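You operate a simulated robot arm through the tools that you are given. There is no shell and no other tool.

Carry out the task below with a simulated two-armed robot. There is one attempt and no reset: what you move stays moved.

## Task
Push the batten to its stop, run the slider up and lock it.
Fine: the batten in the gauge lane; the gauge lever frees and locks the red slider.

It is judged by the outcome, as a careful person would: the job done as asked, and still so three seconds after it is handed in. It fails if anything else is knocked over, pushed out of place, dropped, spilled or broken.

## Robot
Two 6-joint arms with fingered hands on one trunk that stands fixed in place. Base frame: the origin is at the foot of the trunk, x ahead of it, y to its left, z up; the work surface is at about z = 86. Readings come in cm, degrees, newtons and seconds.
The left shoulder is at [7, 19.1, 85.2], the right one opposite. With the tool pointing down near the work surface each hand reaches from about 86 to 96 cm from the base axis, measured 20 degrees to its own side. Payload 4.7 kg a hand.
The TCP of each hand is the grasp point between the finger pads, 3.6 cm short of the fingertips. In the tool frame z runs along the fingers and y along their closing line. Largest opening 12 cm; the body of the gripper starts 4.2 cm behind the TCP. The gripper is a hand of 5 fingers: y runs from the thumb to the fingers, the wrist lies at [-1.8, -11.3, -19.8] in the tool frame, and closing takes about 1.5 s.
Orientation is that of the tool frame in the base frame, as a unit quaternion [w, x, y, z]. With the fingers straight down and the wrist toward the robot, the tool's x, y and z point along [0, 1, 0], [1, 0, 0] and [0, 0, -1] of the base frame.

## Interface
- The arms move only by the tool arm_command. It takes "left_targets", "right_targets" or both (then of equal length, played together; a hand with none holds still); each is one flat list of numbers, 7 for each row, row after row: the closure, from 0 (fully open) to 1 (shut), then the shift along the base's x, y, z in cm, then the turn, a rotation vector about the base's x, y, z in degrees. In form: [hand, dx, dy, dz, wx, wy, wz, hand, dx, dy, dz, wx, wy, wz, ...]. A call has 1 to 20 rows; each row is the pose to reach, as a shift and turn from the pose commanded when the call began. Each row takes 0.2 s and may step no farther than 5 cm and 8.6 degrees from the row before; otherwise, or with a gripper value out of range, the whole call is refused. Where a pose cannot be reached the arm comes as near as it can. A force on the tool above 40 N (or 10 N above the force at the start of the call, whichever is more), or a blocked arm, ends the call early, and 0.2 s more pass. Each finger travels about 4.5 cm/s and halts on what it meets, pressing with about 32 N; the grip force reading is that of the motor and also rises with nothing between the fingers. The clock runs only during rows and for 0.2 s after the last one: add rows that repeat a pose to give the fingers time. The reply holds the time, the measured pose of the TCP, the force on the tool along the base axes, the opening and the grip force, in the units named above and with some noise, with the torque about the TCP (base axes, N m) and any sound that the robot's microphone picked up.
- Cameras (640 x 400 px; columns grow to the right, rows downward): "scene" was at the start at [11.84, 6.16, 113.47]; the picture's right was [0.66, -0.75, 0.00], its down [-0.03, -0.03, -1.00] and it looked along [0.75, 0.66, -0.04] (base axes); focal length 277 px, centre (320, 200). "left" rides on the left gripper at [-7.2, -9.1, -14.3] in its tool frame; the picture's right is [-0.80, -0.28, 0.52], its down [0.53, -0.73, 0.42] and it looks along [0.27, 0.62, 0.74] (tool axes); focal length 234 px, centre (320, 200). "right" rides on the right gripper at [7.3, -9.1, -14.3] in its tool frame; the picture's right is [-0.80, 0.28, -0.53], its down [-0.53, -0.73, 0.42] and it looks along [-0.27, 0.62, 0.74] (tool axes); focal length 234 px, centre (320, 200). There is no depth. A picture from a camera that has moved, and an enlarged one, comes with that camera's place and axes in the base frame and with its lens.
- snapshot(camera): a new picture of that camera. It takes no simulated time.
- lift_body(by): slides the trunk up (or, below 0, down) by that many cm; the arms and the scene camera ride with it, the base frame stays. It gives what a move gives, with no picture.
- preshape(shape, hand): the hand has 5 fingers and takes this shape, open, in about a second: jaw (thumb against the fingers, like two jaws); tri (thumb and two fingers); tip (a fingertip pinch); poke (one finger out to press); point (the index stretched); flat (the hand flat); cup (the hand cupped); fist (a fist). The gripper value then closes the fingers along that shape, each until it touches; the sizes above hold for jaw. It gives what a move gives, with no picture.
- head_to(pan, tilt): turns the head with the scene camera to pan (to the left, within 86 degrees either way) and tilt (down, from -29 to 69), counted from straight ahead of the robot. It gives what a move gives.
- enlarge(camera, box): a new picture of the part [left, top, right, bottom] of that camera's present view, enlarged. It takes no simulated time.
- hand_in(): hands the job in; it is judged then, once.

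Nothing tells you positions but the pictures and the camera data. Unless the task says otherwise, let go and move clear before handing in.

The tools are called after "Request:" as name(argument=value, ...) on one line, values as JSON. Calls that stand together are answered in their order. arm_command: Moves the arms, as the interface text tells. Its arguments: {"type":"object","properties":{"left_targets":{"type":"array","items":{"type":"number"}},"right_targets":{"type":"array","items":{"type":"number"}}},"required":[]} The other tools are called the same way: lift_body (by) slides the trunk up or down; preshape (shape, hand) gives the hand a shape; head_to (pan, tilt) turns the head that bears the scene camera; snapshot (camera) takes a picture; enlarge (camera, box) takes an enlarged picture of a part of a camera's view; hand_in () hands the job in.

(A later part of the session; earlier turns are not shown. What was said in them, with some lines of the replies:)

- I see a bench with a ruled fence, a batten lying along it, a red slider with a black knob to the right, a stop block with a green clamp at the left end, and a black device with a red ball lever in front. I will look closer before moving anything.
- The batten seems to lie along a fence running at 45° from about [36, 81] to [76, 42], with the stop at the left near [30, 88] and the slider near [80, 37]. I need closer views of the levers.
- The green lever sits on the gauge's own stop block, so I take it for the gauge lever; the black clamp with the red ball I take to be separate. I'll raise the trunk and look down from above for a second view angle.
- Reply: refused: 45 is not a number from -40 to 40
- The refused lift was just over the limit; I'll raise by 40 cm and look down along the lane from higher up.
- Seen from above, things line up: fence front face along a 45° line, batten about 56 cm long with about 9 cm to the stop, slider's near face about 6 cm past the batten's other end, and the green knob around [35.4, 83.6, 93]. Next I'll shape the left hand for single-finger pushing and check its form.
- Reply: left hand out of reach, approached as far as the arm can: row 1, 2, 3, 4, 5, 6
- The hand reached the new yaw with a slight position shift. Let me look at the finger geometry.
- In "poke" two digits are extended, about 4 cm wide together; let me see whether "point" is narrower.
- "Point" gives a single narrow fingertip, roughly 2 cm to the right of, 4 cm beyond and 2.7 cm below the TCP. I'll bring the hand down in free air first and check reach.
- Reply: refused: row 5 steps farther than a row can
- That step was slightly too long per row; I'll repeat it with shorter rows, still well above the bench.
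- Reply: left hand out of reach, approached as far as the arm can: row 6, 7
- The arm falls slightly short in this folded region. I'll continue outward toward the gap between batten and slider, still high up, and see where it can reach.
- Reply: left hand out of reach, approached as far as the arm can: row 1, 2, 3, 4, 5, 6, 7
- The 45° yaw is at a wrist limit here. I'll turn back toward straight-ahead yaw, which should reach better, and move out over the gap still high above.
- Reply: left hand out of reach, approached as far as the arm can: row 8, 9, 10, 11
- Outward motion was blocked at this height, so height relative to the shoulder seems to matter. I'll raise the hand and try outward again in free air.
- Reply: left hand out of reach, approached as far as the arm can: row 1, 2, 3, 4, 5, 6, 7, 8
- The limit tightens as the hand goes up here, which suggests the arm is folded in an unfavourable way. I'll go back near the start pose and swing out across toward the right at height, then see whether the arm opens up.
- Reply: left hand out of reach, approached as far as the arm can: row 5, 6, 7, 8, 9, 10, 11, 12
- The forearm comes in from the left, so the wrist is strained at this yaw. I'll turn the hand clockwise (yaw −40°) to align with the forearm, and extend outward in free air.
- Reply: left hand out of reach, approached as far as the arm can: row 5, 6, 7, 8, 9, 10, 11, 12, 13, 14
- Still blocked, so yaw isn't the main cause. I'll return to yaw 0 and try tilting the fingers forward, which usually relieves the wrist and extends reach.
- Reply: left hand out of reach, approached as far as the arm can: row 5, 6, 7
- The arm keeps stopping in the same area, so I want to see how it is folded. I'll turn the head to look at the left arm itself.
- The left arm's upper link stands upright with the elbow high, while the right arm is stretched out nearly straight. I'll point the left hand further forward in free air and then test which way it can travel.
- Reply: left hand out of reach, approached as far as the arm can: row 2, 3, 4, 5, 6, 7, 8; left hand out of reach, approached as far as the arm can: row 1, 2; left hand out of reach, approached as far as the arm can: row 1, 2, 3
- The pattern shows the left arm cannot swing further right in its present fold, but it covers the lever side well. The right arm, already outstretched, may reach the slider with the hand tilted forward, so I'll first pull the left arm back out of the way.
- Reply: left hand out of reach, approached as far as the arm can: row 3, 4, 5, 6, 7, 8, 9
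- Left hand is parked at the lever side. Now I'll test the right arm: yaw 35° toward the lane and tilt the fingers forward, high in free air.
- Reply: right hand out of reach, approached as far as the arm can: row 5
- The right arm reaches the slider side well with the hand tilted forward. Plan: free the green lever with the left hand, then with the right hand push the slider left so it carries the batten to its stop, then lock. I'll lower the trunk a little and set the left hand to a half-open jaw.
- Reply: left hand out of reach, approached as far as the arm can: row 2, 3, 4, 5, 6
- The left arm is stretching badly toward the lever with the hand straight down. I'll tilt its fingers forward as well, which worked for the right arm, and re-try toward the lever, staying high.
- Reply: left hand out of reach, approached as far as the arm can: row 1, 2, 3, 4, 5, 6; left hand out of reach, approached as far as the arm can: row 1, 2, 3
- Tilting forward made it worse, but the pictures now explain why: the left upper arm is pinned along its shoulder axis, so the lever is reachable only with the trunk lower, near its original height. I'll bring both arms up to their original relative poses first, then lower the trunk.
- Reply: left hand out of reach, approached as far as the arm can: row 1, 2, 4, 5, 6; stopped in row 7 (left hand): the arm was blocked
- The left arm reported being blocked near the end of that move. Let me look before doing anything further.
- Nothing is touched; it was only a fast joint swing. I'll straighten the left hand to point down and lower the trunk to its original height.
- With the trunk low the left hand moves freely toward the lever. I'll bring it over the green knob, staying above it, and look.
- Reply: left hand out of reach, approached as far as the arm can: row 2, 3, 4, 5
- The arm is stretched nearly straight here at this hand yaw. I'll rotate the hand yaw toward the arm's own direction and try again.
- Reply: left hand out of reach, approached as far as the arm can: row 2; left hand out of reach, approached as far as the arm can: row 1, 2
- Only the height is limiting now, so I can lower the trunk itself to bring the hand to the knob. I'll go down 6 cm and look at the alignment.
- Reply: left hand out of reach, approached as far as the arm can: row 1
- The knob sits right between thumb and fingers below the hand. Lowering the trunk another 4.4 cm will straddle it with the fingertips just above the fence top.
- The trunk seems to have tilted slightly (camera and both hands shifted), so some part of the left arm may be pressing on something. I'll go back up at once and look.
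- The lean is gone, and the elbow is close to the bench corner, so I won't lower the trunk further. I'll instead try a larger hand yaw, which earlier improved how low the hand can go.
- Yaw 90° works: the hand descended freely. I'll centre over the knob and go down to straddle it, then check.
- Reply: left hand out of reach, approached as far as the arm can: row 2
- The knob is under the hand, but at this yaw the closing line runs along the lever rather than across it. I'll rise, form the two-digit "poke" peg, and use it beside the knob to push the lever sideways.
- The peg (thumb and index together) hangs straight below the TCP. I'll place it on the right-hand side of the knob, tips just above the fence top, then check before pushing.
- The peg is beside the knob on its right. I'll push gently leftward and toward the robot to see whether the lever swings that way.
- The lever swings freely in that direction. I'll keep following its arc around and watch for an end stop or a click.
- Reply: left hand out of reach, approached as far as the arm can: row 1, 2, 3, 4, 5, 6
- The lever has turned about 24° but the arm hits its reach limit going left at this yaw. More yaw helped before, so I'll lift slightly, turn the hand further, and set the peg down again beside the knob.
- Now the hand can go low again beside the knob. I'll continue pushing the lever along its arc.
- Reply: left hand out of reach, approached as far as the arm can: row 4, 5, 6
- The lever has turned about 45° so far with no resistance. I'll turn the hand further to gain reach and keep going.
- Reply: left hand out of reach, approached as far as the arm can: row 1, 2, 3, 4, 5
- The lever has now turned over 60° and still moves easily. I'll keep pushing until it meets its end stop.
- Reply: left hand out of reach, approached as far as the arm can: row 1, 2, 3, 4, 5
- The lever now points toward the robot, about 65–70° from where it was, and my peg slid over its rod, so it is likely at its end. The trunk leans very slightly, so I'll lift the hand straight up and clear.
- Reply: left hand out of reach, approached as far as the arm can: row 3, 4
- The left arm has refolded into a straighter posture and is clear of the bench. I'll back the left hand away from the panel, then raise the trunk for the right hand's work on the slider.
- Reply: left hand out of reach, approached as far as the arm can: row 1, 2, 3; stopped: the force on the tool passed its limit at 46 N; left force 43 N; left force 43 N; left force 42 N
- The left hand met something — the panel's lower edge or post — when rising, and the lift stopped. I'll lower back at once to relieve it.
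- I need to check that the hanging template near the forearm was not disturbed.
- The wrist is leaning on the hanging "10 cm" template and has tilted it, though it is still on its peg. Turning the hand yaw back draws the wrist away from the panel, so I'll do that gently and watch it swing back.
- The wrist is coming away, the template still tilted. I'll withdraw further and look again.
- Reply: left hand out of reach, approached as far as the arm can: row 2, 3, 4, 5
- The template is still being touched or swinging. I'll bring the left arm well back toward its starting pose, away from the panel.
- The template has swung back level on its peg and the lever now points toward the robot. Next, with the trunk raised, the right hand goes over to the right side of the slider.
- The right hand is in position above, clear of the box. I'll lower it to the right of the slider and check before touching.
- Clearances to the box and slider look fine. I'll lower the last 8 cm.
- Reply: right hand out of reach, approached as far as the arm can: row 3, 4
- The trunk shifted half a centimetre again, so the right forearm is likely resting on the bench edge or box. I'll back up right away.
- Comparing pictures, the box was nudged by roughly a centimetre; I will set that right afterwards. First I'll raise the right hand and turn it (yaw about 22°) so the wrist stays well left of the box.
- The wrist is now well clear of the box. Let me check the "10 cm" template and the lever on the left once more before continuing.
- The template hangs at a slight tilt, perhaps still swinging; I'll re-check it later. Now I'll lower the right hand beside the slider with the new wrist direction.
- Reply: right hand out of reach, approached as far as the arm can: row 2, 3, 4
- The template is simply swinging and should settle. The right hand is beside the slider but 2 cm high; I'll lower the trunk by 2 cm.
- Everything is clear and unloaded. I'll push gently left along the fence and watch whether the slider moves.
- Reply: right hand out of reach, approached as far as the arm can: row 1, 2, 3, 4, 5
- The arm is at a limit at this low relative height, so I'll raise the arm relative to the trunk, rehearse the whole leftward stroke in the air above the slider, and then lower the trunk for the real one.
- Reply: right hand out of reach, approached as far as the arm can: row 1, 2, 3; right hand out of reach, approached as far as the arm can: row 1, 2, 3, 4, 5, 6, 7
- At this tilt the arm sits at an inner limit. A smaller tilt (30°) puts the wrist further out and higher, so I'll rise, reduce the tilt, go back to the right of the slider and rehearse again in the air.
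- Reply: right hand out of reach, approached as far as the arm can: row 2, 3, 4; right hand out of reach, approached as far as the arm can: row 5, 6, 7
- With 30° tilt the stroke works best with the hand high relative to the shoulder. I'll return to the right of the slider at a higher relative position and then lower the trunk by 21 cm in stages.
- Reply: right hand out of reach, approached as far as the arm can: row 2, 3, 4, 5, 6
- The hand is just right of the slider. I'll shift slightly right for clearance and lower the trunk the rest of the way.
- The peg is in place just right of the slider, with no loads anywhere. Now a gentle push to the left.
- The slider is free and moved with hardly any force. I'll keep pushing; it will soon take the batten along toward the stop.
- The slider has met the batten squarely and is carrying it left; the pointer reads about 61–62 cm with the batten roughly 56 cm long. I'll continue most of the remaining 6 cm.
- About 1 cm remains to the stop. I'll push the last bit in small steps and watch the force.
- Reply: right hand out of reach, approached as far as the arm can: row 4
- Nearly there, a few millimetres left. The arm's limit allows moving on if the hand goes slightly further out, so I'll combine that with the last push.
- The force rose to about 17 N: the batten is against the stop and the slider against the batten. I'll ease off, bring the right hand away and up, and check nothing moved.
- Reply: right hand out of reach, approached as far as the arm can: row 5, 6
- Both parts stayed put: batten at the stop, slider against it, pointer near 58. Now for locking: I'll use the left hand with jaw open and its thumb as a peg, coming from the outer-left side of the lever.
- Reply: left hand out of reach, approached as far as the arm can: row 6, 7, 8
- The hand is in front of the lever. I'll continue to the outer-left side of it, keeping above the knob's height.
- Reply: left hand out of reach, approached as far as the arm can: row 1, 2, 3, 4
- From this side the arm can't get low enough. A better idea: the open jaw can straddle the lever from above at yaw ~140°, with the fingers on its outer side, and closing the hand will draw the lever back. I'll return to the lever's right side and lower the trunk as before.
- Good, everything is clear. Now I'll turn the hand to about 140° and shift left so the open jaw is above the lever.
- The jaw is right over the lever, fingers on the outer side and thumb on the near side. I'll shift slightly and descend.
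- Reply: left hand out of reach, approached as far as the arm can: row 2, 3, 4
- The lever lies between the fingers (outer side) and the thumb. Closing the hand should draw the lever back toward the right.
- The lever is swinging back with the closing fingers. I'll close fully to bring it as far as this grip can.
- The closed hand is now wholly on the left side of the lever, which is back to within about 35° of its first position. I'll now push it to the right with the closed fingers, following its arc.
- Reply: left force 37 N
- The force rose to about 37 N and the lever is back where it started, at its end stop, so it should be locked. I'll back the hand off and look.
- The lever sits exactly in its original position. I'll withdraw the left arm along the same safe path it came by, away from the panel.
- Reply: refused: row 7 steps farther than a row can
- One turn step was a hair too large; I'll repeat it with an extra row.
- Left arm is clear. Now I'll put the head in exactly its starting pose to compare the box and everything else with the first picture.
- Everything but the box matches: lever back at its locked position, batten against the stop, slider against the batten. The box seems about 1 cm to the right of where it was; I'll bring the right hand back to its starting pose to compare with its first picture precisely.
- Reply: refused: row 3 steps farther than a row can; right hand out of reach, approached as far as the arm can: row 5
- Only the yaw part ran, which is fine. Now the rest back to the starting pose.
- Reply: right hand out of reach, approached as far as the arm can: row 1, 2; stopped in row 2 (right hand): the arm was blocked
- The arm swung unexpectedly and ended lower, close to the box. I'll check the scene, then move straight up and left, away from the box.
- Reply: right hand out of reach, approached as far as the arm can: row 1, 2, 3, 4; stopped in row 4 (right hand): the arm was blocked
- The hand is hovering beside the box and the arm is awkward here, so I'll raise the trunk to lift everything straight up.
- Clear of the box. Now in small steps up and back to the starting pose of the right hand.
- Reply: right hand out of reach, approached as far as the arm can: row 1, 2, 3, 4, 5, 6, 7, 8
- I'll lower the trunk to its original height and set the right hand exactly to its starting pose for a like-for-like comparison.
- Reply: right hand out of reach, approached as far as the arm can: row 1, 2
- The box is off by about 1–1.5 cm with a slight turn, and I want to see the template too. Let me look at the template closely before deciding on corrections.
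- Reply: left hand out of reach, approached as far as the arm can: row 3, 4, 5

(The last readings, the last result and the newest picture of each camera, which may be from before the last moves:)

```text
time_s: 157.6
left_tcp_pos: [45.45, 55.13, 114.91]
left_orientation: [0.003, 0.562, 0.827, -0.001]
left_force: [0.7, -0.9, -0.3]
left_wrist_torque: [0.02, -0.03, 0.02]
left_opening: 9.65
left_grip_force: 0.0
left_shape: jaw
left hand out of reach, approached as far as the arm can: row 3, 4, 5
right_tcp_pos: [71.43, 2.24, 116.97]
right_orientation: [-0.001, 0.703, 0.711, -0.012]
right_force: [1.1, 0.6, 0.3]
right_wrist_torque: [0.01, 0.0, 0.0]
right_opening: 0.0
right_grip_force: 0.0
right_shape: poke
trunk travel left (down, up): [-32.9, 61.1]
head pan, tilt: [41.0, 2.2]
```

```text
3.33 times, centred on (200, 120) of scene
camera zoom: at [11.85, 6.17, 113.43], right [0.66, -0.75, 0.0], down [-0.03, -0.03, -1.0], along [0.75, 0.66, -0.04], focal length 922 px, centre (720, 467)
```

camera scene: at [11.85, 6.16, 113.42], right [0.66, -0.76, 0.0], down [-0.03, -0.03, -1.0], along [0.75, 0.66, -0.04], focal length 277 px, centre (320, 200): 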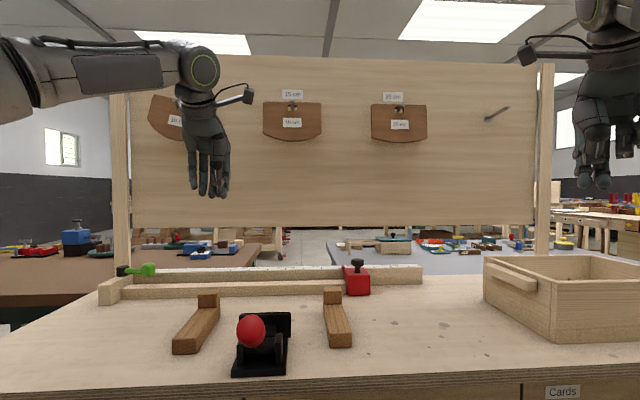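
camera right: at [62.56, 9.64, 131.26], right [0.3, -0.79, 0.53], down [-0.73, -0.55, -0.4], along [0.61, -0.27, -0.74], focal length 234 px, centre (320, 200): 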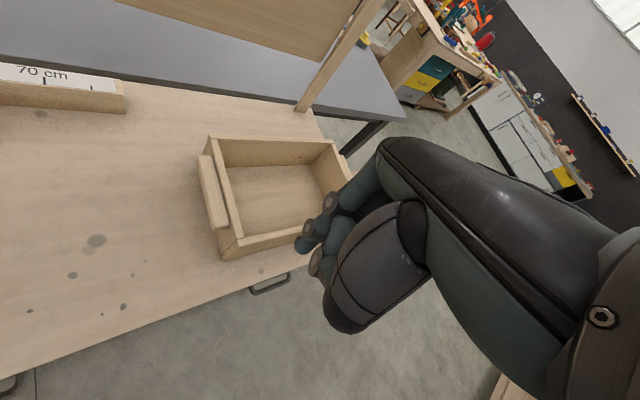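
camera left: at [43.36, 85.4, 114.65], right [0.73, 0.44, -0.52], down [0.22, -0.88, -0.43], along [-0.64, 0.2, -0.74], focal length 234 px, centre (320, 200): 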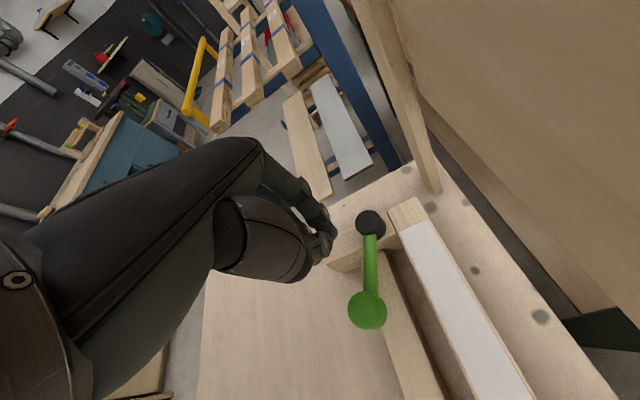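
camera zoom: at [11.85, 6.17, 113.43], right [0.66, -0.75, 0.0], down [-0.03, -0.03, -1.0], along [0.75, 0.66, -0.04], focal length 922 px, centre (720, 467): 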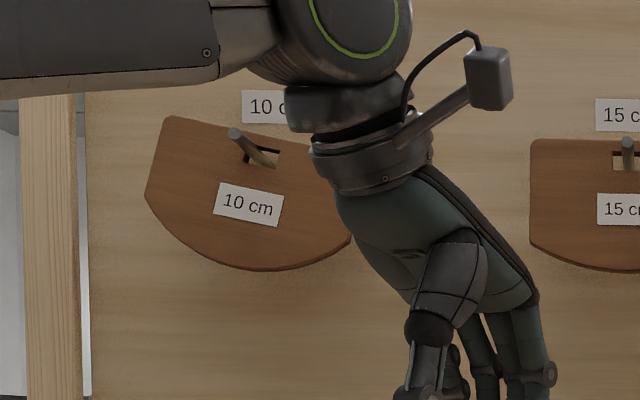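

The template still hangs on its peg at its place, only leaning about 11°; its position is unchanged and fiddling with it could knock it off, so I'll leave it. The box I can set right: I'll raise up and bring the right hand over it, so a finger inside can nudge its left wall back.

Request:
lift_body(by=26)

Request:
arm_command(right_targets=[0, 0, 1, 0, 0, 0, 7, 0, 0, 2, 0, 0, 0, 14, 0, 0, 3, 0, 0, 0, 21, 0, 0, 4, 0, 0, 0, 28, 0, 0, 5, 0, 0, 0, 35])

Request:
arm_command(right_targets=[0, 2, 1, -3, 4.3, -6.1, 0, 0, 5, 2, -6, 8.6, -12.3, 0, 0, 8, 3, -9, 12.9, -18.4, 0, 0, 11, 4, -12, 17.2, -24.6, 0, 0, 14, 5, -15, 17.2, -24.6, 0, 0, 16.5, 5.5, -18, 17.2, -24.6, 0])

Request:
head_to(pan=15, tilt=30)

Request:
snapshot(camera="scene")

Request:
snapshot(camera="right")

```text
time_s: 160.3
left_tcp_pos: [45.61, 55.1, 140.84]
left_orientation: [0.003, 0.56, 0.829, -0.001]
left_force: [-0.1, 0.3, -0.1]
left_wrist_torque: [0.0, 0.01, 0.03]
left_opening: 11.97
left_grip_force: 0.0
left_shape: jaw
right_tcp_pos: [71.54, 2.31, 142.91]
right_orientation: [-0.001, 0.703, 0.711, -0.012]
right_force: [0.3, -0.1, 0.6]
right_wrist_torque: [-0.01, -0.01, -0.02]
right_opening: 0.0
right_grip_force: 0.0
right_shape: poke
trunk travel left (down, up): [-58.9, 35.1]
head pan, tilt: [41.0, 2.2]
```

```text
time_s: 161.5
left_tcp_pos: [45.5, 55.09, 141.0]
left_orientation: [0.002, 0.561, 0.828, -0.002]
left_force: [-0.7, 0.7, -0.1]
left_wrist_torque: [-0.01, 0.0, -0.03]
left_opening: 11.95
left_grip_force: 0.1
left_shape: jaw
right_tcp_pos: [70.63, 6.29, 141.83]
right_orientation: [0.004, 0.457, 0.889, -0.011]
right_force: [0.1, 0.1, -0.2]
right_wrist_torque: [0.0, -0.03, 0.0]
right_opening: 0.0
right_grip_force: 0.0
right_shape: poke
right hand out of reach, approached as far as the arm can: row 3, 4, 5
trunk travel left (down, up): [-58.9, 35.1]
head pan, tilt: [41.0, 2.2]
```

```text
time_s: 162.9
left_tcp_pos: [45.64, 55.15, 140.89]
left_orientation: [0.003, 0.56, 0.828, -0.002]
left_force: [0.4, 1.0, 0.4]
left_wrist_torque: [-0.01, 0.01, 0.01]
left_opening: 11.97
left_grip_force: 0.0
left_shape: jaw
right_tcp_pos: [90.84, 13.59, 125.59]
right_orientation: [0.124, 0.444, 0.86, 0.218]
right_force: [0.6, 0.4, 0.6]
right_wrist_torque: [-0.02, -0.01, 0.01]
right_opening: 0.0
right_grip_force: 0.0
right_shape: poke
right hand out of reach, approached as far as the arm can: row 1, 2, 3, 4, 5, 6
trunk travel left (down, up): [-58.9, 35.1]
head pan, tilt: [41.0, 2.2]
```

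```text
time_s: 163.8
left_tcp_pos: [45.49, 55.19, 140.91]
left_orientation: [0.003, 0.561, 0.828, -0.002]
left_force: [0.5, 0.8, 0.9]
left_wrist_torque: [-0.01, 0.01, 0.01]
left_opening: 11.98
left_grip_force: 0.0
left_shape: jaw
right_tcp_pos: [90.51, 13.59, 125.5]
right_orientation: [0.123, 0.444, 0.86, 0.218]
right_force: [-0.2, 0.3, 0.2]
right_wrist_torque: [-0.01, 0.0, -0.02]
right_opening: 0.03
right_grip_force: 0.0
right_shape: poke
trunk travel left (down, up): [-58.9, 35.1]
head pan, tilt: [15.0, 30.0]
```

```text
taken
camera scene: at [13.74, 2.55, 134.95], right [0.26, -0.97, 0.0], down [-0.48, -0.13, -0.87], along [0.84, 0.22, -0.5], focal length 277 px, centre (320, 200)
```

scene: 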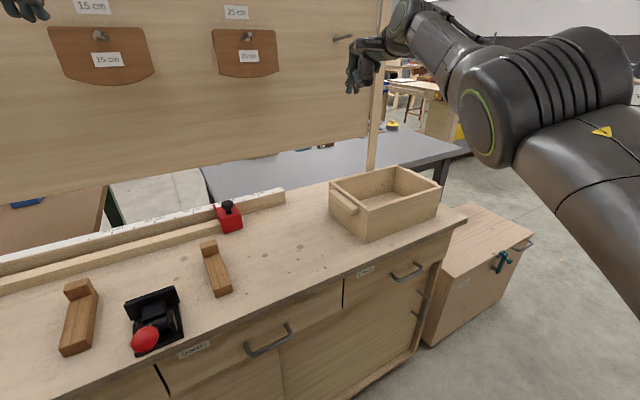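

```text
taken
camera right: at [74.28, 11.07, 133.49], right [0.45, -0.65, 0.61], down [-0.04, -0.7, -0.72], along [0.89, 0.29, -0.34], focal length 234 px, centre (320, 200)
```

right: 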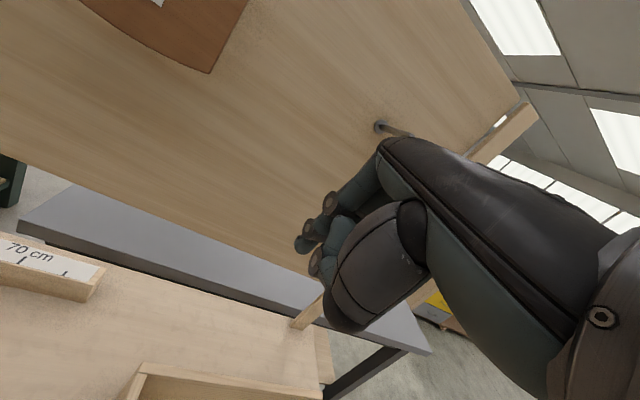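

From here I see the box well, and the hand is above its left-rear interior. I'll move back slightly from the rear wall and lower the arm some, then descend with the trunk.

Request:
arm_command(right_targets=[0, -1, -1, -2, 0, 0, 0, 0, -2, -2, -4, 0, 0, 0, 0, -2.5, -2.5, -6, 0, 0, 0, 0, -2.5, -2.5, -8, 0, 0, 0])

Request:
lift_body(by=-12)

Request:
snapshot(camera="scene")

Request:
snapshot(camera="right")

```text
time_s: 164.8
left_tcp_pos: [45.66, 55.07, 140.88]
left_orientation: [0.003, 0.561, 0.827, -0.001]
left_force: [0.9, 0.1, -0.3]
left_wrist_torque: [-0.01, 0.04, 0.02]
left_opening: 11.95
left_grip_force: 0.1
left_shape: jaw
right_tcp_pos: [93.28, 12.65, 118.31]
right_orientation: [0.124, 0.444, 0.86, 0.217]
right_force: [0.8, 0.1, 0.4]
right_wrist_torque: [0.02, 0.04, 0.04]
right_opening: 0.0
right_grip_force: 0.1
right_shape: poke
right hand out of reach, approached as far as the arm can: row 1, 2, 3, 4
trunk travel left (down, up): [-58.9, 35.1]
head pan, tilt: [15.0, 30.0]
```

```text
time_s: 166.3
left_tcp_pos: [45.49, 55.19, 128.97]
left_orientation: [0.003, 0.56, 0.828, -0.002]
left_force: [-1.1, 0.3, 0.2]
left_wrist_torque: [-0.01, 0.02, 0.01]
left_opening: 11.95
left_grip_force: 0.1
left_shape: jaw
right_tcp_pos: [93.05, 12.62, 106.43]
right_orientation: [0.123, 0.444, 0.86, 0.217]
right_force: [-0.3, 0.6, -0.1]
right_wrist_torque: [-0.01, 0.0, 0.01]
right_opening: 0.0
right_grip_force: 0.1
right_shape: poke
trunk travel left (down, up): [-46.9, 47.1]
head pan, tilt: [15.0, 30.0]
```

```text
taken
camera scene: at [13.71, 2.53, 122.95], right [0.26, -0.97, 0.0], down [-0.48, -0.13, -0.87], along [0.84, 0.22, -0.5], focal length 277 px, centre (320, 200)
```

scene: 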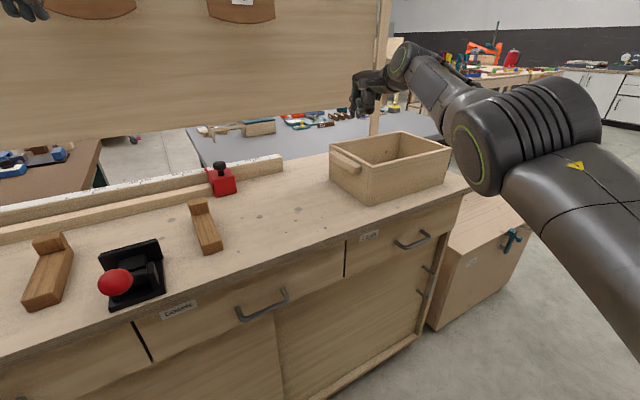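

```text
taken
camera right: at [76.67, 10.18, 114.4], right [0.45, -0.65, 0.61], down [-0.04, -0.7, -0.72], along [0.89, 0.29, -0.34], focal length 234 px, centre (320, 200)
```

right: 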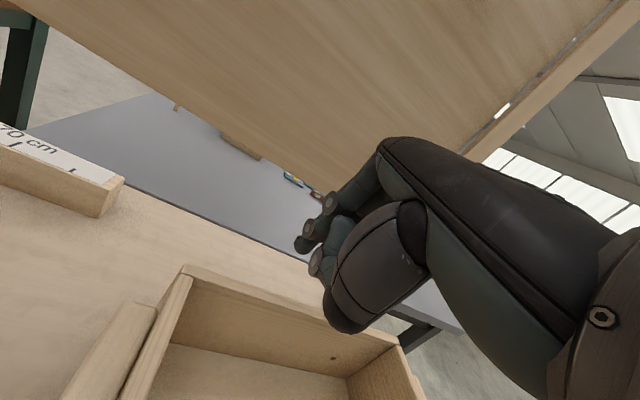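

The tilted hand is held too far out. A nearly vertical hand suits reaching into the box better and fits the arm's range, so I'll straighten it while still above the box.

Request:
arm_command(right_targets=[0, -0.5, 0, 1, -3, 4.2, 0, 0, -1, -0.2, 2, -6, 8.4, 0, 0, -2, -0.5, 2, -9, 12.6, 0, 0, -3, -0.8, 2, -12, 16.8, 0, 0, -4, -1.1, 1, -14.5, 20.4, 0, 0, -4.5, -1.1, 0, -14.5, 20.4, 0])

Request:
snapshot(camera="scene")

Request:
snapshot(camera="right")

```text
time_s: 167.7
left_tcp_pos: [45.6, 55.06, 128.84]
left_orientation: [0.004, 0.561, 0.828, -0.002]
left_force: [0.6, 0.2, -0.1]
left_wrist_torque: [-0.04, 0.02, 0.03]
left_opening: 11.99
left_grip_force: 0.0
left_shape: jaw
right_tcp_pos: [85.88, 8.8, 105.67]
right_orientation: [0.024, 0.457, 0.889, 0.026]
right_force: [0.8, 0.5, -0.7]
right_wrist_torque: [-0.02, 0.01, 0.02]
right_opening: 0.0
right_grip_force: 0.0
right_shape: poke
right hand out of reach, approached as far as the arm can: row 1, 2, 3, 4, 5, 6
trunk travel left (down, up): [-46.9, 47.1]
head pan, tilt: [15.0, 30.0]
```

```text
taken
camera scene: at [13.77, 2.55, 122.94], right [0.26, -0.97, 0.0], down [-0.48, -0.13, -0.87], along [0.84, 0.22, -0.5], focal length 277 px, centre (320, 200)
```

scene: 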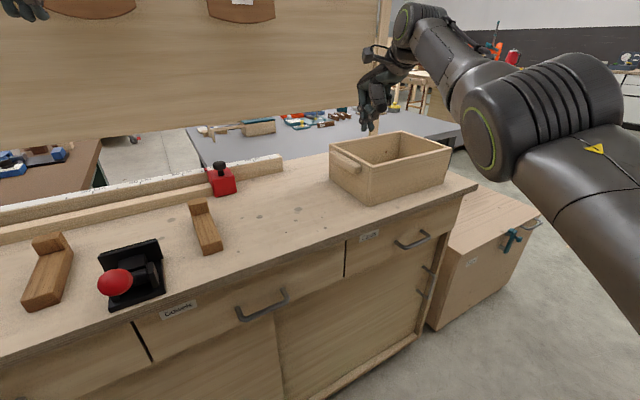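

```text
taken
camera right: at [73.35, 9.09, 119.22], right [0.66, -0.5, 0.56], down [-0.26, -0.85, -0.46], along [0.71, 0.16, -0.69], focal length 234 px, centre (320, 200)
```

right: 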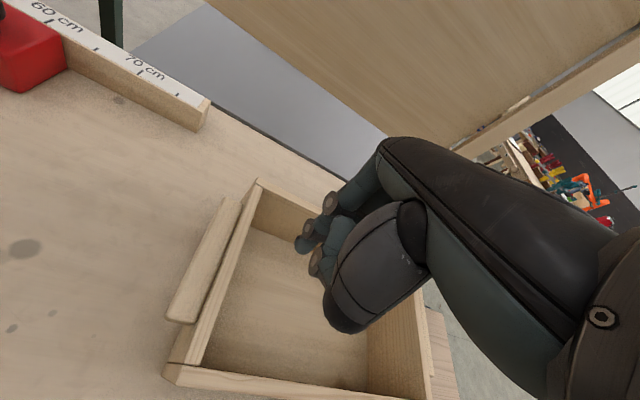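

The nearly vertical hand now hangs right inside the box outline. I'll shift it a little toward the rear and lower it inside with the trunk.

Request:
arm_command(right_targets=[0, 1, 1, 0, 0, 0, 0, 0, 1.8, 1.8, 0, 0, 0, 0])

Request:
lift_body(by=-6)

Request:
enlarge(camera="scene", box=[300, 80, 480, 215])

Request:
snapshot(camera="right")

```text
time_s: 168.3
left_tcp_pos: [45.49, 55.19, 128.86]
left_orientation: [0.003, 0.56, 0.828, -0.001]
left_force: [-0.3, 0.5, 0.4]
left_wrist_torque: [-0.01, -0.02, 0.0]
left_opening: 11.95
left_grip_force: 0.0
left_shape: jaw
right_tcp_pos: [85.94, 9.35, 105.04]
right_orientation: [0.025, 0.457, 0.889, 0.027]
right_force: [-0.5, -0.4, 0.1]
right_wrist_torque: [-0.03, 0.0, 0.01]
right_opening: 0.01
right_grip_force: 0.1
right_shape: poke
right hand out of reach, approached as far as the arm can: row 1, 2
trunk travel left (down, up): [-46.9, 47.1]
head pan, tilt: [15.0, 30.0]
```

```text
time_s: 169.3
left_tcp_pos: [45.47, 55.0, 122.93]
left_orientation: [0.004, 0.559, 0.829, -0.001]
left_force: [-0.4, -1.5, 0.3]
left_wrist_torque: [0.01, -0.01, 0.03]
left_opening: 11.97
left_grip_force: 0.0
left_shape: jaw
right_tcp_pos: [85.93, 9.1, 99.08]
right_orientation: [0.025, 0.458, 0.888, 0.027]
right_force: [0.2, 0.3, 0.4]
right_wrist_torque: [0.01, -0.01, -0.01]
right_opening: 0.0
right_grip_force: 0.1
right_shape: poke
trunk travel left (down, up): [-40.9, 53.1]
head pan, tilt: [15.0, 30.0]
```

```text
2.96 times, centred on (390, 148) of scene
camera zoom: at [13.69, 2.53, 116.95], right [0.26, -0.97, 0.0], down [-0.48, -0.13, -0.87], along [0.84, 0.22, -0.5], focal length 819 px, centre (113, 356)
```

zoom: 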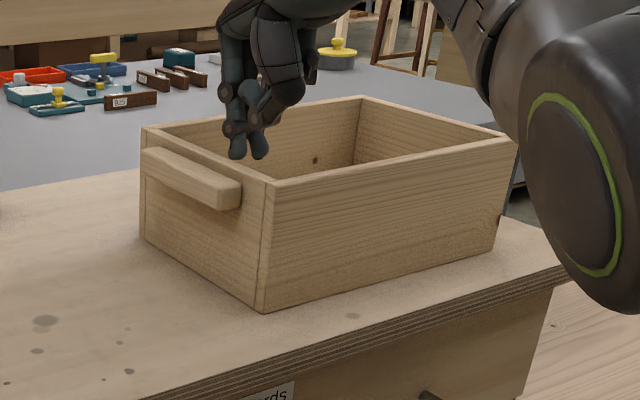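

```text
taken
camera right: at [73.34, 9.49, 112.6], right [0.66, -0.5, 0.56], down [-0.26, -0.85, -0.46], along [0.71, 0.16, -0.69], focal length 234 px, centre (320, 200)
```

right: 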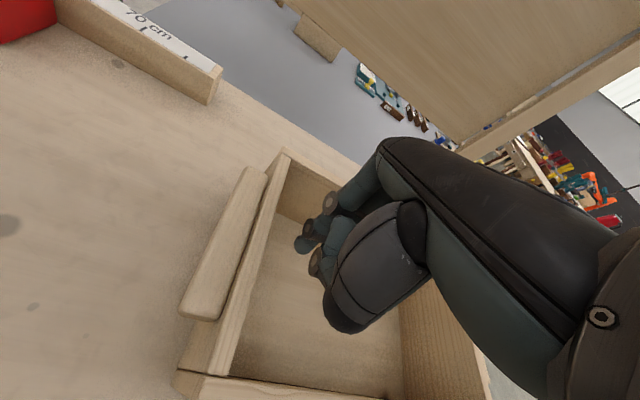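

The fingertips are just inside the rim. Down another 4 cm, then I'll nudge the left wall outward from inside.

Request:
lift_body(by=-4)

Request:
arm_command(right_targets=[0, -0.3, 0.3, 0, 0, 0, 0, 0, -0.6, 0.6, 0, 0, 0, 0, 0, -0.9, 0.9, 0, 0, 0, 0])

Request:
enlarge(camera="scene", box=[300, 80, 480, 215])

Request:
enlarge(camera="right", box=[150, 120, 430, 340])

```text
time_s: 170.1
left_tcp_pos: [45.48, 55.08, 118.85]
left_orientation: [0.004, 0.56, 0.829, -0.001]
left_force: [0.4, 0.3, 0.6]
left_wrist_torque: [0.0, 0.0, -0.03]
left_opening: 12.0
left_grip_force: 0.2
left_shape: jaw
right_tcp_pos: [85.88, 9.31, 95.09]
right_orientation: [0.024, 0.458, 0.888, 0.027]
right_force: [0.3, 0.1, 0.4]
right_wrist_torque: [0.01, -0.02, -0.02]
right_opening: 0.02
right_grip_force: 0.2
right_shape: poke
trunk travel left (down, up): [-36.9, 57.1]
head pan, tilt: [15.0, 30.0]
```

```text
time_s: 170.9
left_tcp_pos: [45.47, 55.17, 118.93]
left_orientation: [0.003, 0.561, 0.828, 0.0]
left_force: [-0.4, -0.3, -0.2]
left_wrist_torque: [0.02, 0.0, -0.05]
left_opening: 11.96
left_grip_force: 0.1
left_shape: jaw
right_tcp_pos: [85.32, 10.24, 95.2]
right_orientation: [0.024, 0.458, 0.888, 0.025]
right_force: [-0.1, -0.3, 0.6]
right_wrist_torque: [-0.05, -0.02, 0.0]
right_opening: 0.0
right_grip_force: 0.2
right_shape: poke
trunk travel left (down, up): [-36.9, 57.1]
head pan, tilt: [15.0, 30.0]
```

```text
2.96 times, centred on (390, 148) of scene
camera zoom: at [13.7, 2.56, 112.94], right [0.26, -0.97, 0.0], down [-0.48, -0.13, -0.87], along [0.84, 0.22, -0.5], focal length 819 px, centre (113, 356)
```

zoom: 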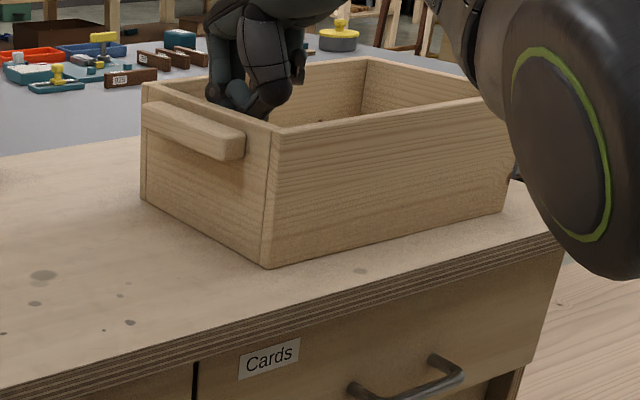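

```text
1.82 times, centred on (290, 230) of right
camera zoom: at [72.74, 10.5, 108.66], right [0.66, -0.5, 0.56], down [-0.26, -0.85, -0.46], along [0.71, 0.16, -0.69], focal length 426 px, centre (374, 146)
```

zoom: 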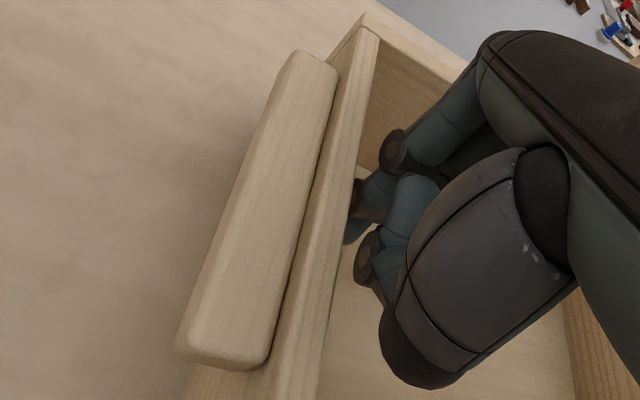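

The finger is almost touching the inner left wall. I'll nudge about 1.2 cm in small steps and compare.

Request:
arm_command(right_targets=[0, -0.25, 0.25, 0, 0, 0, 0, 0, -0.5, 0.5, 0, 0, 0, 0, 0, -0.75, 0.75, 0, 0, 0, 0, 0, -0.95, 0.95, 0, 0, 0, 0])

Request:
enlarge(camera="scene", box=[300, 80, 480, 215])

```text
time_s: 171.9
left_tcp_pos: [45.53, 55.04, 118.95]
left_orientation: [0.003, 0.561, 0.828, -0.001]
left_force: [-0.1, 0.1, 0.6]
left_wrist_torque: [0.02, 0.02, 0.0]
left_opening: 11.96
left_grip_force: 0.1
left_shape: jaw
right_tcp_pos: [84.59, 11.4, 95.36]
right_orientation: [0.024, 0.458, 0.888, 0.025]
right_force: [-0.9, -0.5, -1.2]
right_wrist_torque: [-0.01, -0.04, 0.02]
right_opening: 0.0
right_grip_force: 0.1
right_shape: poke
right hand out of reach, approached as far as the arm can: row 1, 2, 3, 4
trunk travel left (down, up): [-36.9, 57.1]
head pan, tilt: [15.0, 30.0]
```

```text
2.96 times, centred on (390, 148) of scene
camera zoom: at [13.73, 2.53, 112.94], right [0.26, -0.97, 0.0], down [-0.48, -0.13, -0.87], along [0.84, 0.22, -0.5], focal length 819 px, centre (113, 356)
```

zoom: 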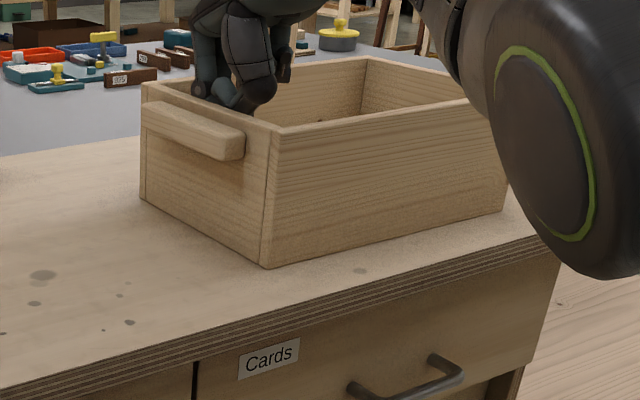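

No contact yet. I'll continue in small steps.

Request:
arm_command(right_targets=[0, -0.25, 0.25, 0, 0, 0, 0, 0, -0.5, 0.5, 0, 0, 0, 0, 0, -0.75, 0.75, 0, 0, 0, 0])

Request:
enlarge(camera="scene", box=[300, 80, 480, 215])

Request:
enlarge(camera="right", box=[150, 120, 430, 340])

```text
time_s: 172.7
left_tcp_pos: [45.64, 55.07, 118.96]
left_orientation: [0.002, 0.56, 0.828, -0.002]
left_force: [0.2, 0.1, 0.0]
left_wrist_torque: [0.01, 0.06, -0.03]
left_opening: 11.94
left_grip_force: 0.0
left_shape: jaw
right_tcp_pos: [84.36, 12.2, 95.41]
right_orientation: [0.024, 0.457, 0.889, 0.026]
right_force: [0.7, -2.2, -0.9]
right_wrist_torque: [-0.02, 0.01, 0.0]
right_opening: 0.0
right_grip_force: 0.1
right_shape: poke
trunk travel left (down, up): [-36.9, 57.1]
head pan, tilt: [15.0, 30.0]
```

```text
2.96 times, centred on (390, 148) of scene
camera zoom: at [13.75, 2.51, 112.94], right [0.26, -0.97, 0.0], down [-0.48, -0.13, -0.87], along [0.84, 0.22, -0.5], focal length 819 px, centre (113, 356)
```

zoom: 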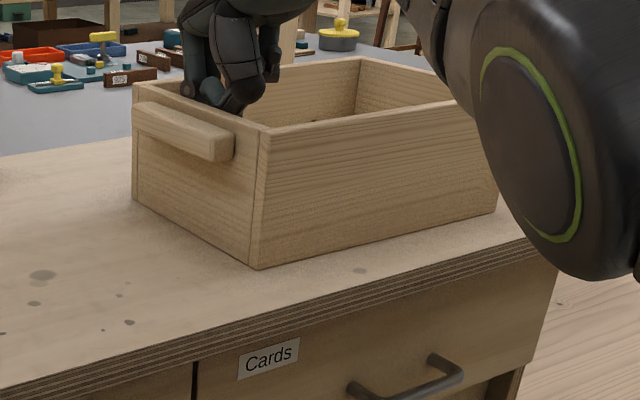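

```text
1.82 times, centred on (290, 230) of right
camera zoom: at [71.82, 12.48, 108.91], right [0.66, -0.5, 0.56], down [-0.26, -0.85, -0.46], along [0.71, 0.16, -0.69], focal length 426 px, centre (374, 146)
```

zoom: 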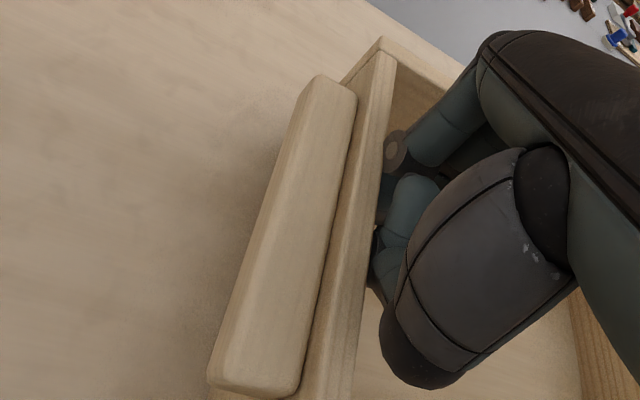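

The box moved back about 0.9 cm. A touch more.

Request:
arm_command(right_targets=[0, -0.12, 0.12, 0, 0, 0, 0, 0, -0.22, 0.22, 0, 0, 0, 0])

Request:
arm_command(right_targets=[0, 0.4, -0.4, 0, 0, 0, 0, 0, 0.9, -0.9, 0, 0, 0, 0, 0, 1.3, -1.3, 0, 0, 0, 0])

Request:
lift_body(by=14)

Request:
snapshot(camera="right")

```text
time_s: 173.3
left_tcp_pos: [45.6, 55.09, 118.88]
left_orientation: [0.003, 0.56, 0.829, -0.002]
left_force: [-0.4, 0.6, 0.2]
left_wrist_torque: [-0.01, 0.01, 0.02]
left_opening: 11.96
left_grip_force: 0.0
left_shape: jaw
right_tcp_pos: [84.27, 12.56, 95.48]
right_orientation: [0.025, 0.457, 0.889, 0.026]
right_force: [1.1, -1.9, -1.7]
right_wrist_torque: [-0.04, 0.05, -0.03]
right_opening: 0.0
right_grip_force: 0.0
right_shape: poke
right hand out of reach, approached as far as the arm can: row 1, 2
trunk travel left (down, up): [-36.9, 57.1]
head pan, tilt: [15.0, 30.0]
```

```text
time_s: 174.1
left_tcp_pos: [45.41, 55.08, 118.93]
left_orientation: [0.003, 0.56, 0.829, -0.002]
left_force: [-0.4, -0.4, 0.0]
left_wrist_torque: [0.03, -0.02, 0.01]
left_opening: 11.96
left_grip_force: 0.2
left_shape: jaw
right_tcp_pos: [85.02, 10.96, 95.31]
right_orientation: [0.024, 0.458, 0.888, 0.026]
right_force: [0.2, 0.4, 0.4]
right_wrist_torque: [0.0, 0.02, 0.02]
right_opening: 0.0
right_grip_force: 0.1
right_shape: poke
right hand out of reach, approached as far as the arm can: row 3
trunk travel left (down, up): [-36.9, 57.1]
head pan, tilt: [15.0, 30.0]
```

```text
time_s: 175.8
left_tcp_pos: [45.56, 55.16, 132.91]
left_orientation: [0.003, 0.561, 0.828, -0.002]
left_force: [-0.6, 0.7, -0.1]
left_wrist_torque: [0.02, -0.01, -0.02]
left_opening: 11.96
left_grip_force: 0.1
left_shape: jaw
right_tcp_pos: [85.13, 10.81, 109.47]
right_orientation: [0.024, 0.457, 0.889, 0.026]
right_force: [0.2, -0.3, 0.1]
right_wrist_torque: [0.01, 0.0, 0.02]
right_opening: 0.0
right_grip_force: 0.1
right_shape: poke
trunk travel left (down, up): [-50.9, 43.1]
head pan, tilt: [15.0, 30.0]
```

```text
taken
camera right: at [72.63, 11.16, 122.84], right [0.66, -0.5, 0.56], down [-0.26, -0.85, -0.46], along [0.71, 0.16, -0.69], focal length 234 px, centre (320, 200)
```

right: 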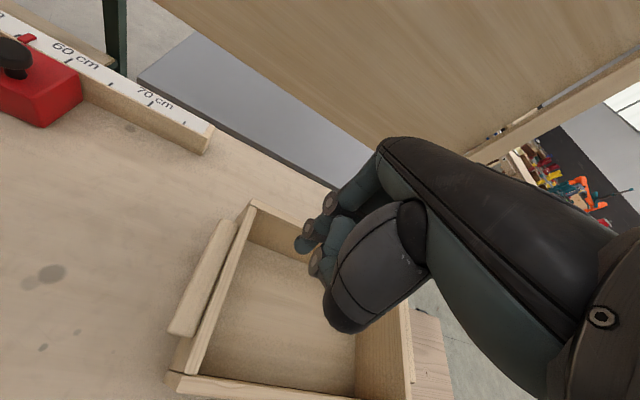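

The hand is out of the box. I'll return the right hand to its starting pose in gentle steps.

Request:
arm_command(right_targets=[0, -1, -0.5, 3, 0, 0, 0, 0, -3, -1, 6, 0, 0, 0, 0, -5, -1.5, 9, 0, 0, 0, 0, -7, -2, 12, 0, 0, 0, 0, -9, -2.5, 15, 0, 0, 0, 0, -11, -3, 18, 0, 0, 0, 0, -13, -4, 21, 0, 0, 0, 0, -14, -5, 24, 0, 0, 0])

Request:
arm_command(right_targets=[0, 0, -0.5, 0, 0, 0, -6, 0, 0, -1, 0, 0, 0, -12, 0, 0, -2, 0, 0, 0, -18, 0, 0, -3, 0, 0, 0, -24, 0, 0, -3.5, 0, 0, 0, -30, 0, 0, -4, 0, 0, 0, -36])

Request:
head_to(pan=41, tilt=2.2)

Request:
snapshot(camera="right")

```text
time_s: 177.6
left_tcp_pos: [45.22, 55.06, 133.09]
left_orientation: [0.005, 0.56, 0.829, -0.001]
left_force: [-0.6, -0.8, -0.2]
left_wrist_torque: [0.0, -0.06, 0.01]
left_opening: 11.99
left_grip_force: 0.0
left_shape: jaw
right_tcp_pos: [71.03, 5.96, 133.37]
right_orientation: [0.025, 0.456, 0.889, 0.026]
right_force: [-0.2, -1.0, -0.3]
right_wrist_torque: [0.02, -0.04, 0.02]
right_opening: 0.0
right_grip_force: 0.0
right_shape: poke
trunk travel left (down, up): [-50.9, 43.1]
head pan, tilt: [15.0, 30.0]
```

```text
time_s: 179.0
left_tcp_pos: [45.38, 55.13, 132.96]
left_orientation: [0.004, 0.56, 0.828, -0.002]
left_force: [0.1, -0.5, 0.1]
left_wrist_torque: [0.02, -0.04, 0.01]
left_opening: 11.98
left_grip_force: 0.1
left_shape: jaw
right_tcp_pos: [71.39, 2.19, 133.48]
right_orientation: [0.032, 0.71, 0.704, 0.017]
right_force: [-0.3, -1.3, -0.3]
right_wrist_torque: [-0.02, 0.0, 0.01]
right_opening: 0.0
right_grip_force: 0.0
right_shape: poke
trunk travel left (down, up): [-50.9, 43.1]
head pan, tilt: [15.0, 30.0]
```

```text
time_s: 179.9
left_tcp_pos: [45.49, 55.15, 132.95]
left_orientation: [0.003, 0.56, 0.828, -0.002]
left_force: [-1.0, -0.2, 0.4]
left_wrist_torque: [0.03, 0.0, -0.01]
left_opening: 11.96
left_grip_force: 0.1
left_shape: jaw
right_tcp_pos: [71.53, 2.09, 133.46]
right_orientation: [0.032, 0.709, 0.704, 0.018]
right_force: [-0.3, 0.7, -0.1]
right_wrist_torque: [0.01, 0.01, -0.01]
right_opening: 0.0
right_grip_force: 0.1
right_shape: poke
trunk travel left (down, up): [-50.9, 43.1]
head pan, tilt: [41.0, 2.2]
```

```text
taken
camera right: at [61.45, 9.75, 147.06], right [0.24, -0.79, 0.56], down [-0.71, -0.54, -0.46], along [0.67, -0.28, -0.69], focal length 234 px, centre (320, 200)
```

right: 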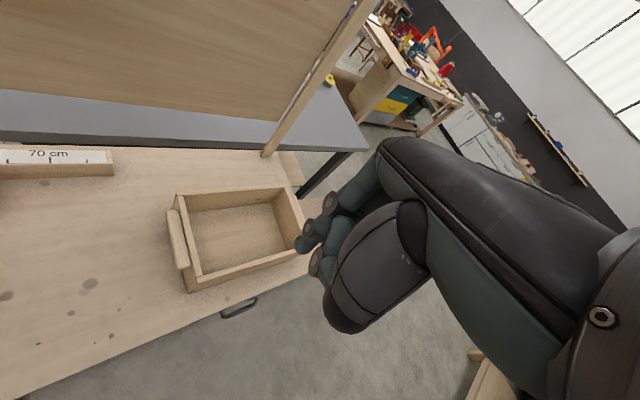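

Now trunk to the original height for the final like-for-like comparison.

Request:
lift_body(by=-18)

Request:
snapshot(camera="scene")

Request:
enlarge(camera="scene", box=[270, 230, 470, 390])

Request:
enlarge(camera="scene", box=[440, 230, 640, 390])

Request:
enlarge(camera="scene", box=[120, 60, 280, 180])

```text
time_s: 181.9
left_tcp_pos: [45.38, 55.16, 114.97]
left_orientation: [0.003, 0.56, 0.829, -0.001]
left_force: [-1.3, -0.3, 0.6]
left_wrist_torque: [0.03, 0.01, 0.03]
left_opening: 11.97
left_grip_force: 0.0
left_shape: jaw
right_tcp_pos: [71.47, 2.02, 115.53]
right_orientation: [0.032, 0.709, 0.704, 0.018]
right_force: [-0.2, -0.3, 0.0]
right_wrist_torque: [0.02, 0.0, 0.02]
right_opening: 0.0
right_grip_force: 0.0
right_shape: poke
trunk travel left (down, up): [-32.9, 61.1]
head pan, tilt: [41.0, 2.2]
```

```text
taken
camera scene: at [11.83, 6.15, 113.44], right [0.66, -0.75, 0.0], down [-0.03, -0.03, -1.0], along [0.75, 0.66, -0.04], focal length 277 px, centre (320, 200)
```

scene: 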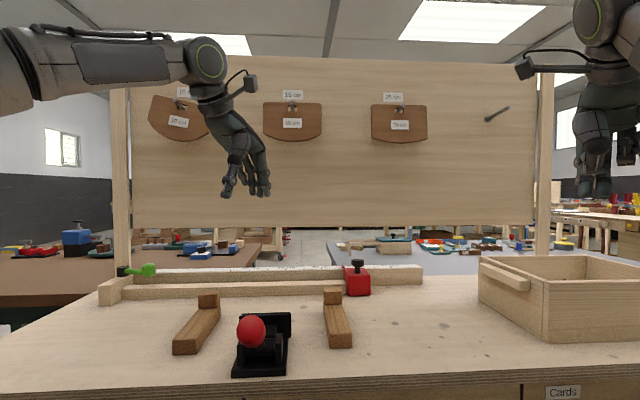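

```text
2.50 times, centred on (370, 310) of scene
camera zoom: at [11.83, 6.15, 113.44], right [0.66, -0.75, 0.0], down [-0.03, -0.03, -1.0], along [0.75, 0.66, -0.04], focal length 691 px, centre (195, -75)
```

zoom: 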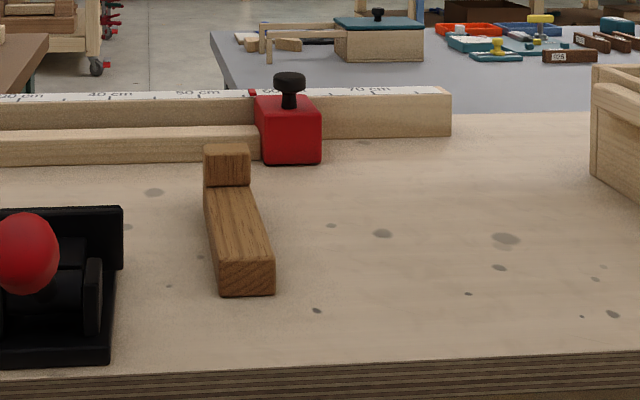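

```text
2.50 times, centred on (540, 310) of scene
camera zoom: at [11.83, 6.15, 113.44], right [0.66, -0.75, 0.0], down [-0.03, -0.03, -1.0], along [0.75, 0.66, -0.04], focal length 691 px, centre (-230, -75)
```

zoom: 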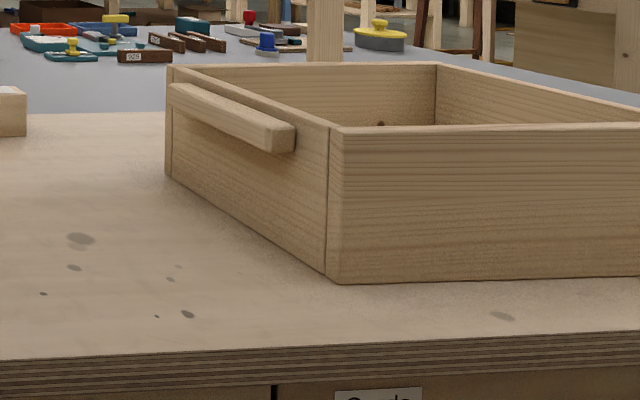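

```text
3.33 times, centred on (200, 120) of scene
camera zoom: at [11.83, 6.15, 113.44], right [0.66, -0.75, 0.0], down [-0.03, -0.03, -1.0], along [0.75, 0.66, -0.04], focal length 922 px, centre (720, 467)
```

zoom: 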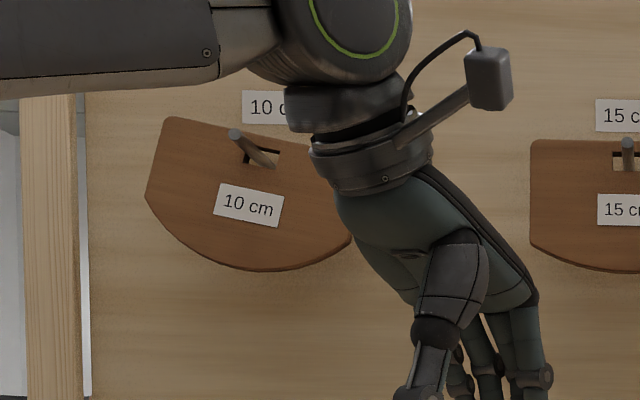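

The job is finished, apart from two small disturbances along the way.

- **Batten and slider:** the batten is against its stop. The slider is against the batten's end.
- **Lever:** the green lever is pushed back to its end stop, in its original locked position. I didn't test the lock by pushing on the slider.
- **Box:** I nudged it while working and moved it back to within about half a centimetre of where it stood.
- **"10 cm" template:** it still hangs on its peg in its place, but leans about 11° after I brushed it.

Both hands are clear, so I'm handing in.

Request:
hand_in()

```text
The job is handed in.
```

I've handed the job in. The batten is against its stop, the red slider is run up against its end, and the green gauge lever is back in its original locked position. I didn't push on the slider to test the lock. It moved freely once the lever was turned away, and I then pushed the lever back until it met its end stop.

Two other things were disturbed along the way:
- **Box:** my right arm pushed the wooden box about 1 to 1.5 cm. I moved it back, and in the last picture it was within about half a centimetre of where it started.
- **"10 cm" template:** my left wrist caught the hanging template when I raised the trunk. It is still on its peg and in its place, but it now leans about 11° where it used to hang level. I left it because straightening it risked knocking it off.
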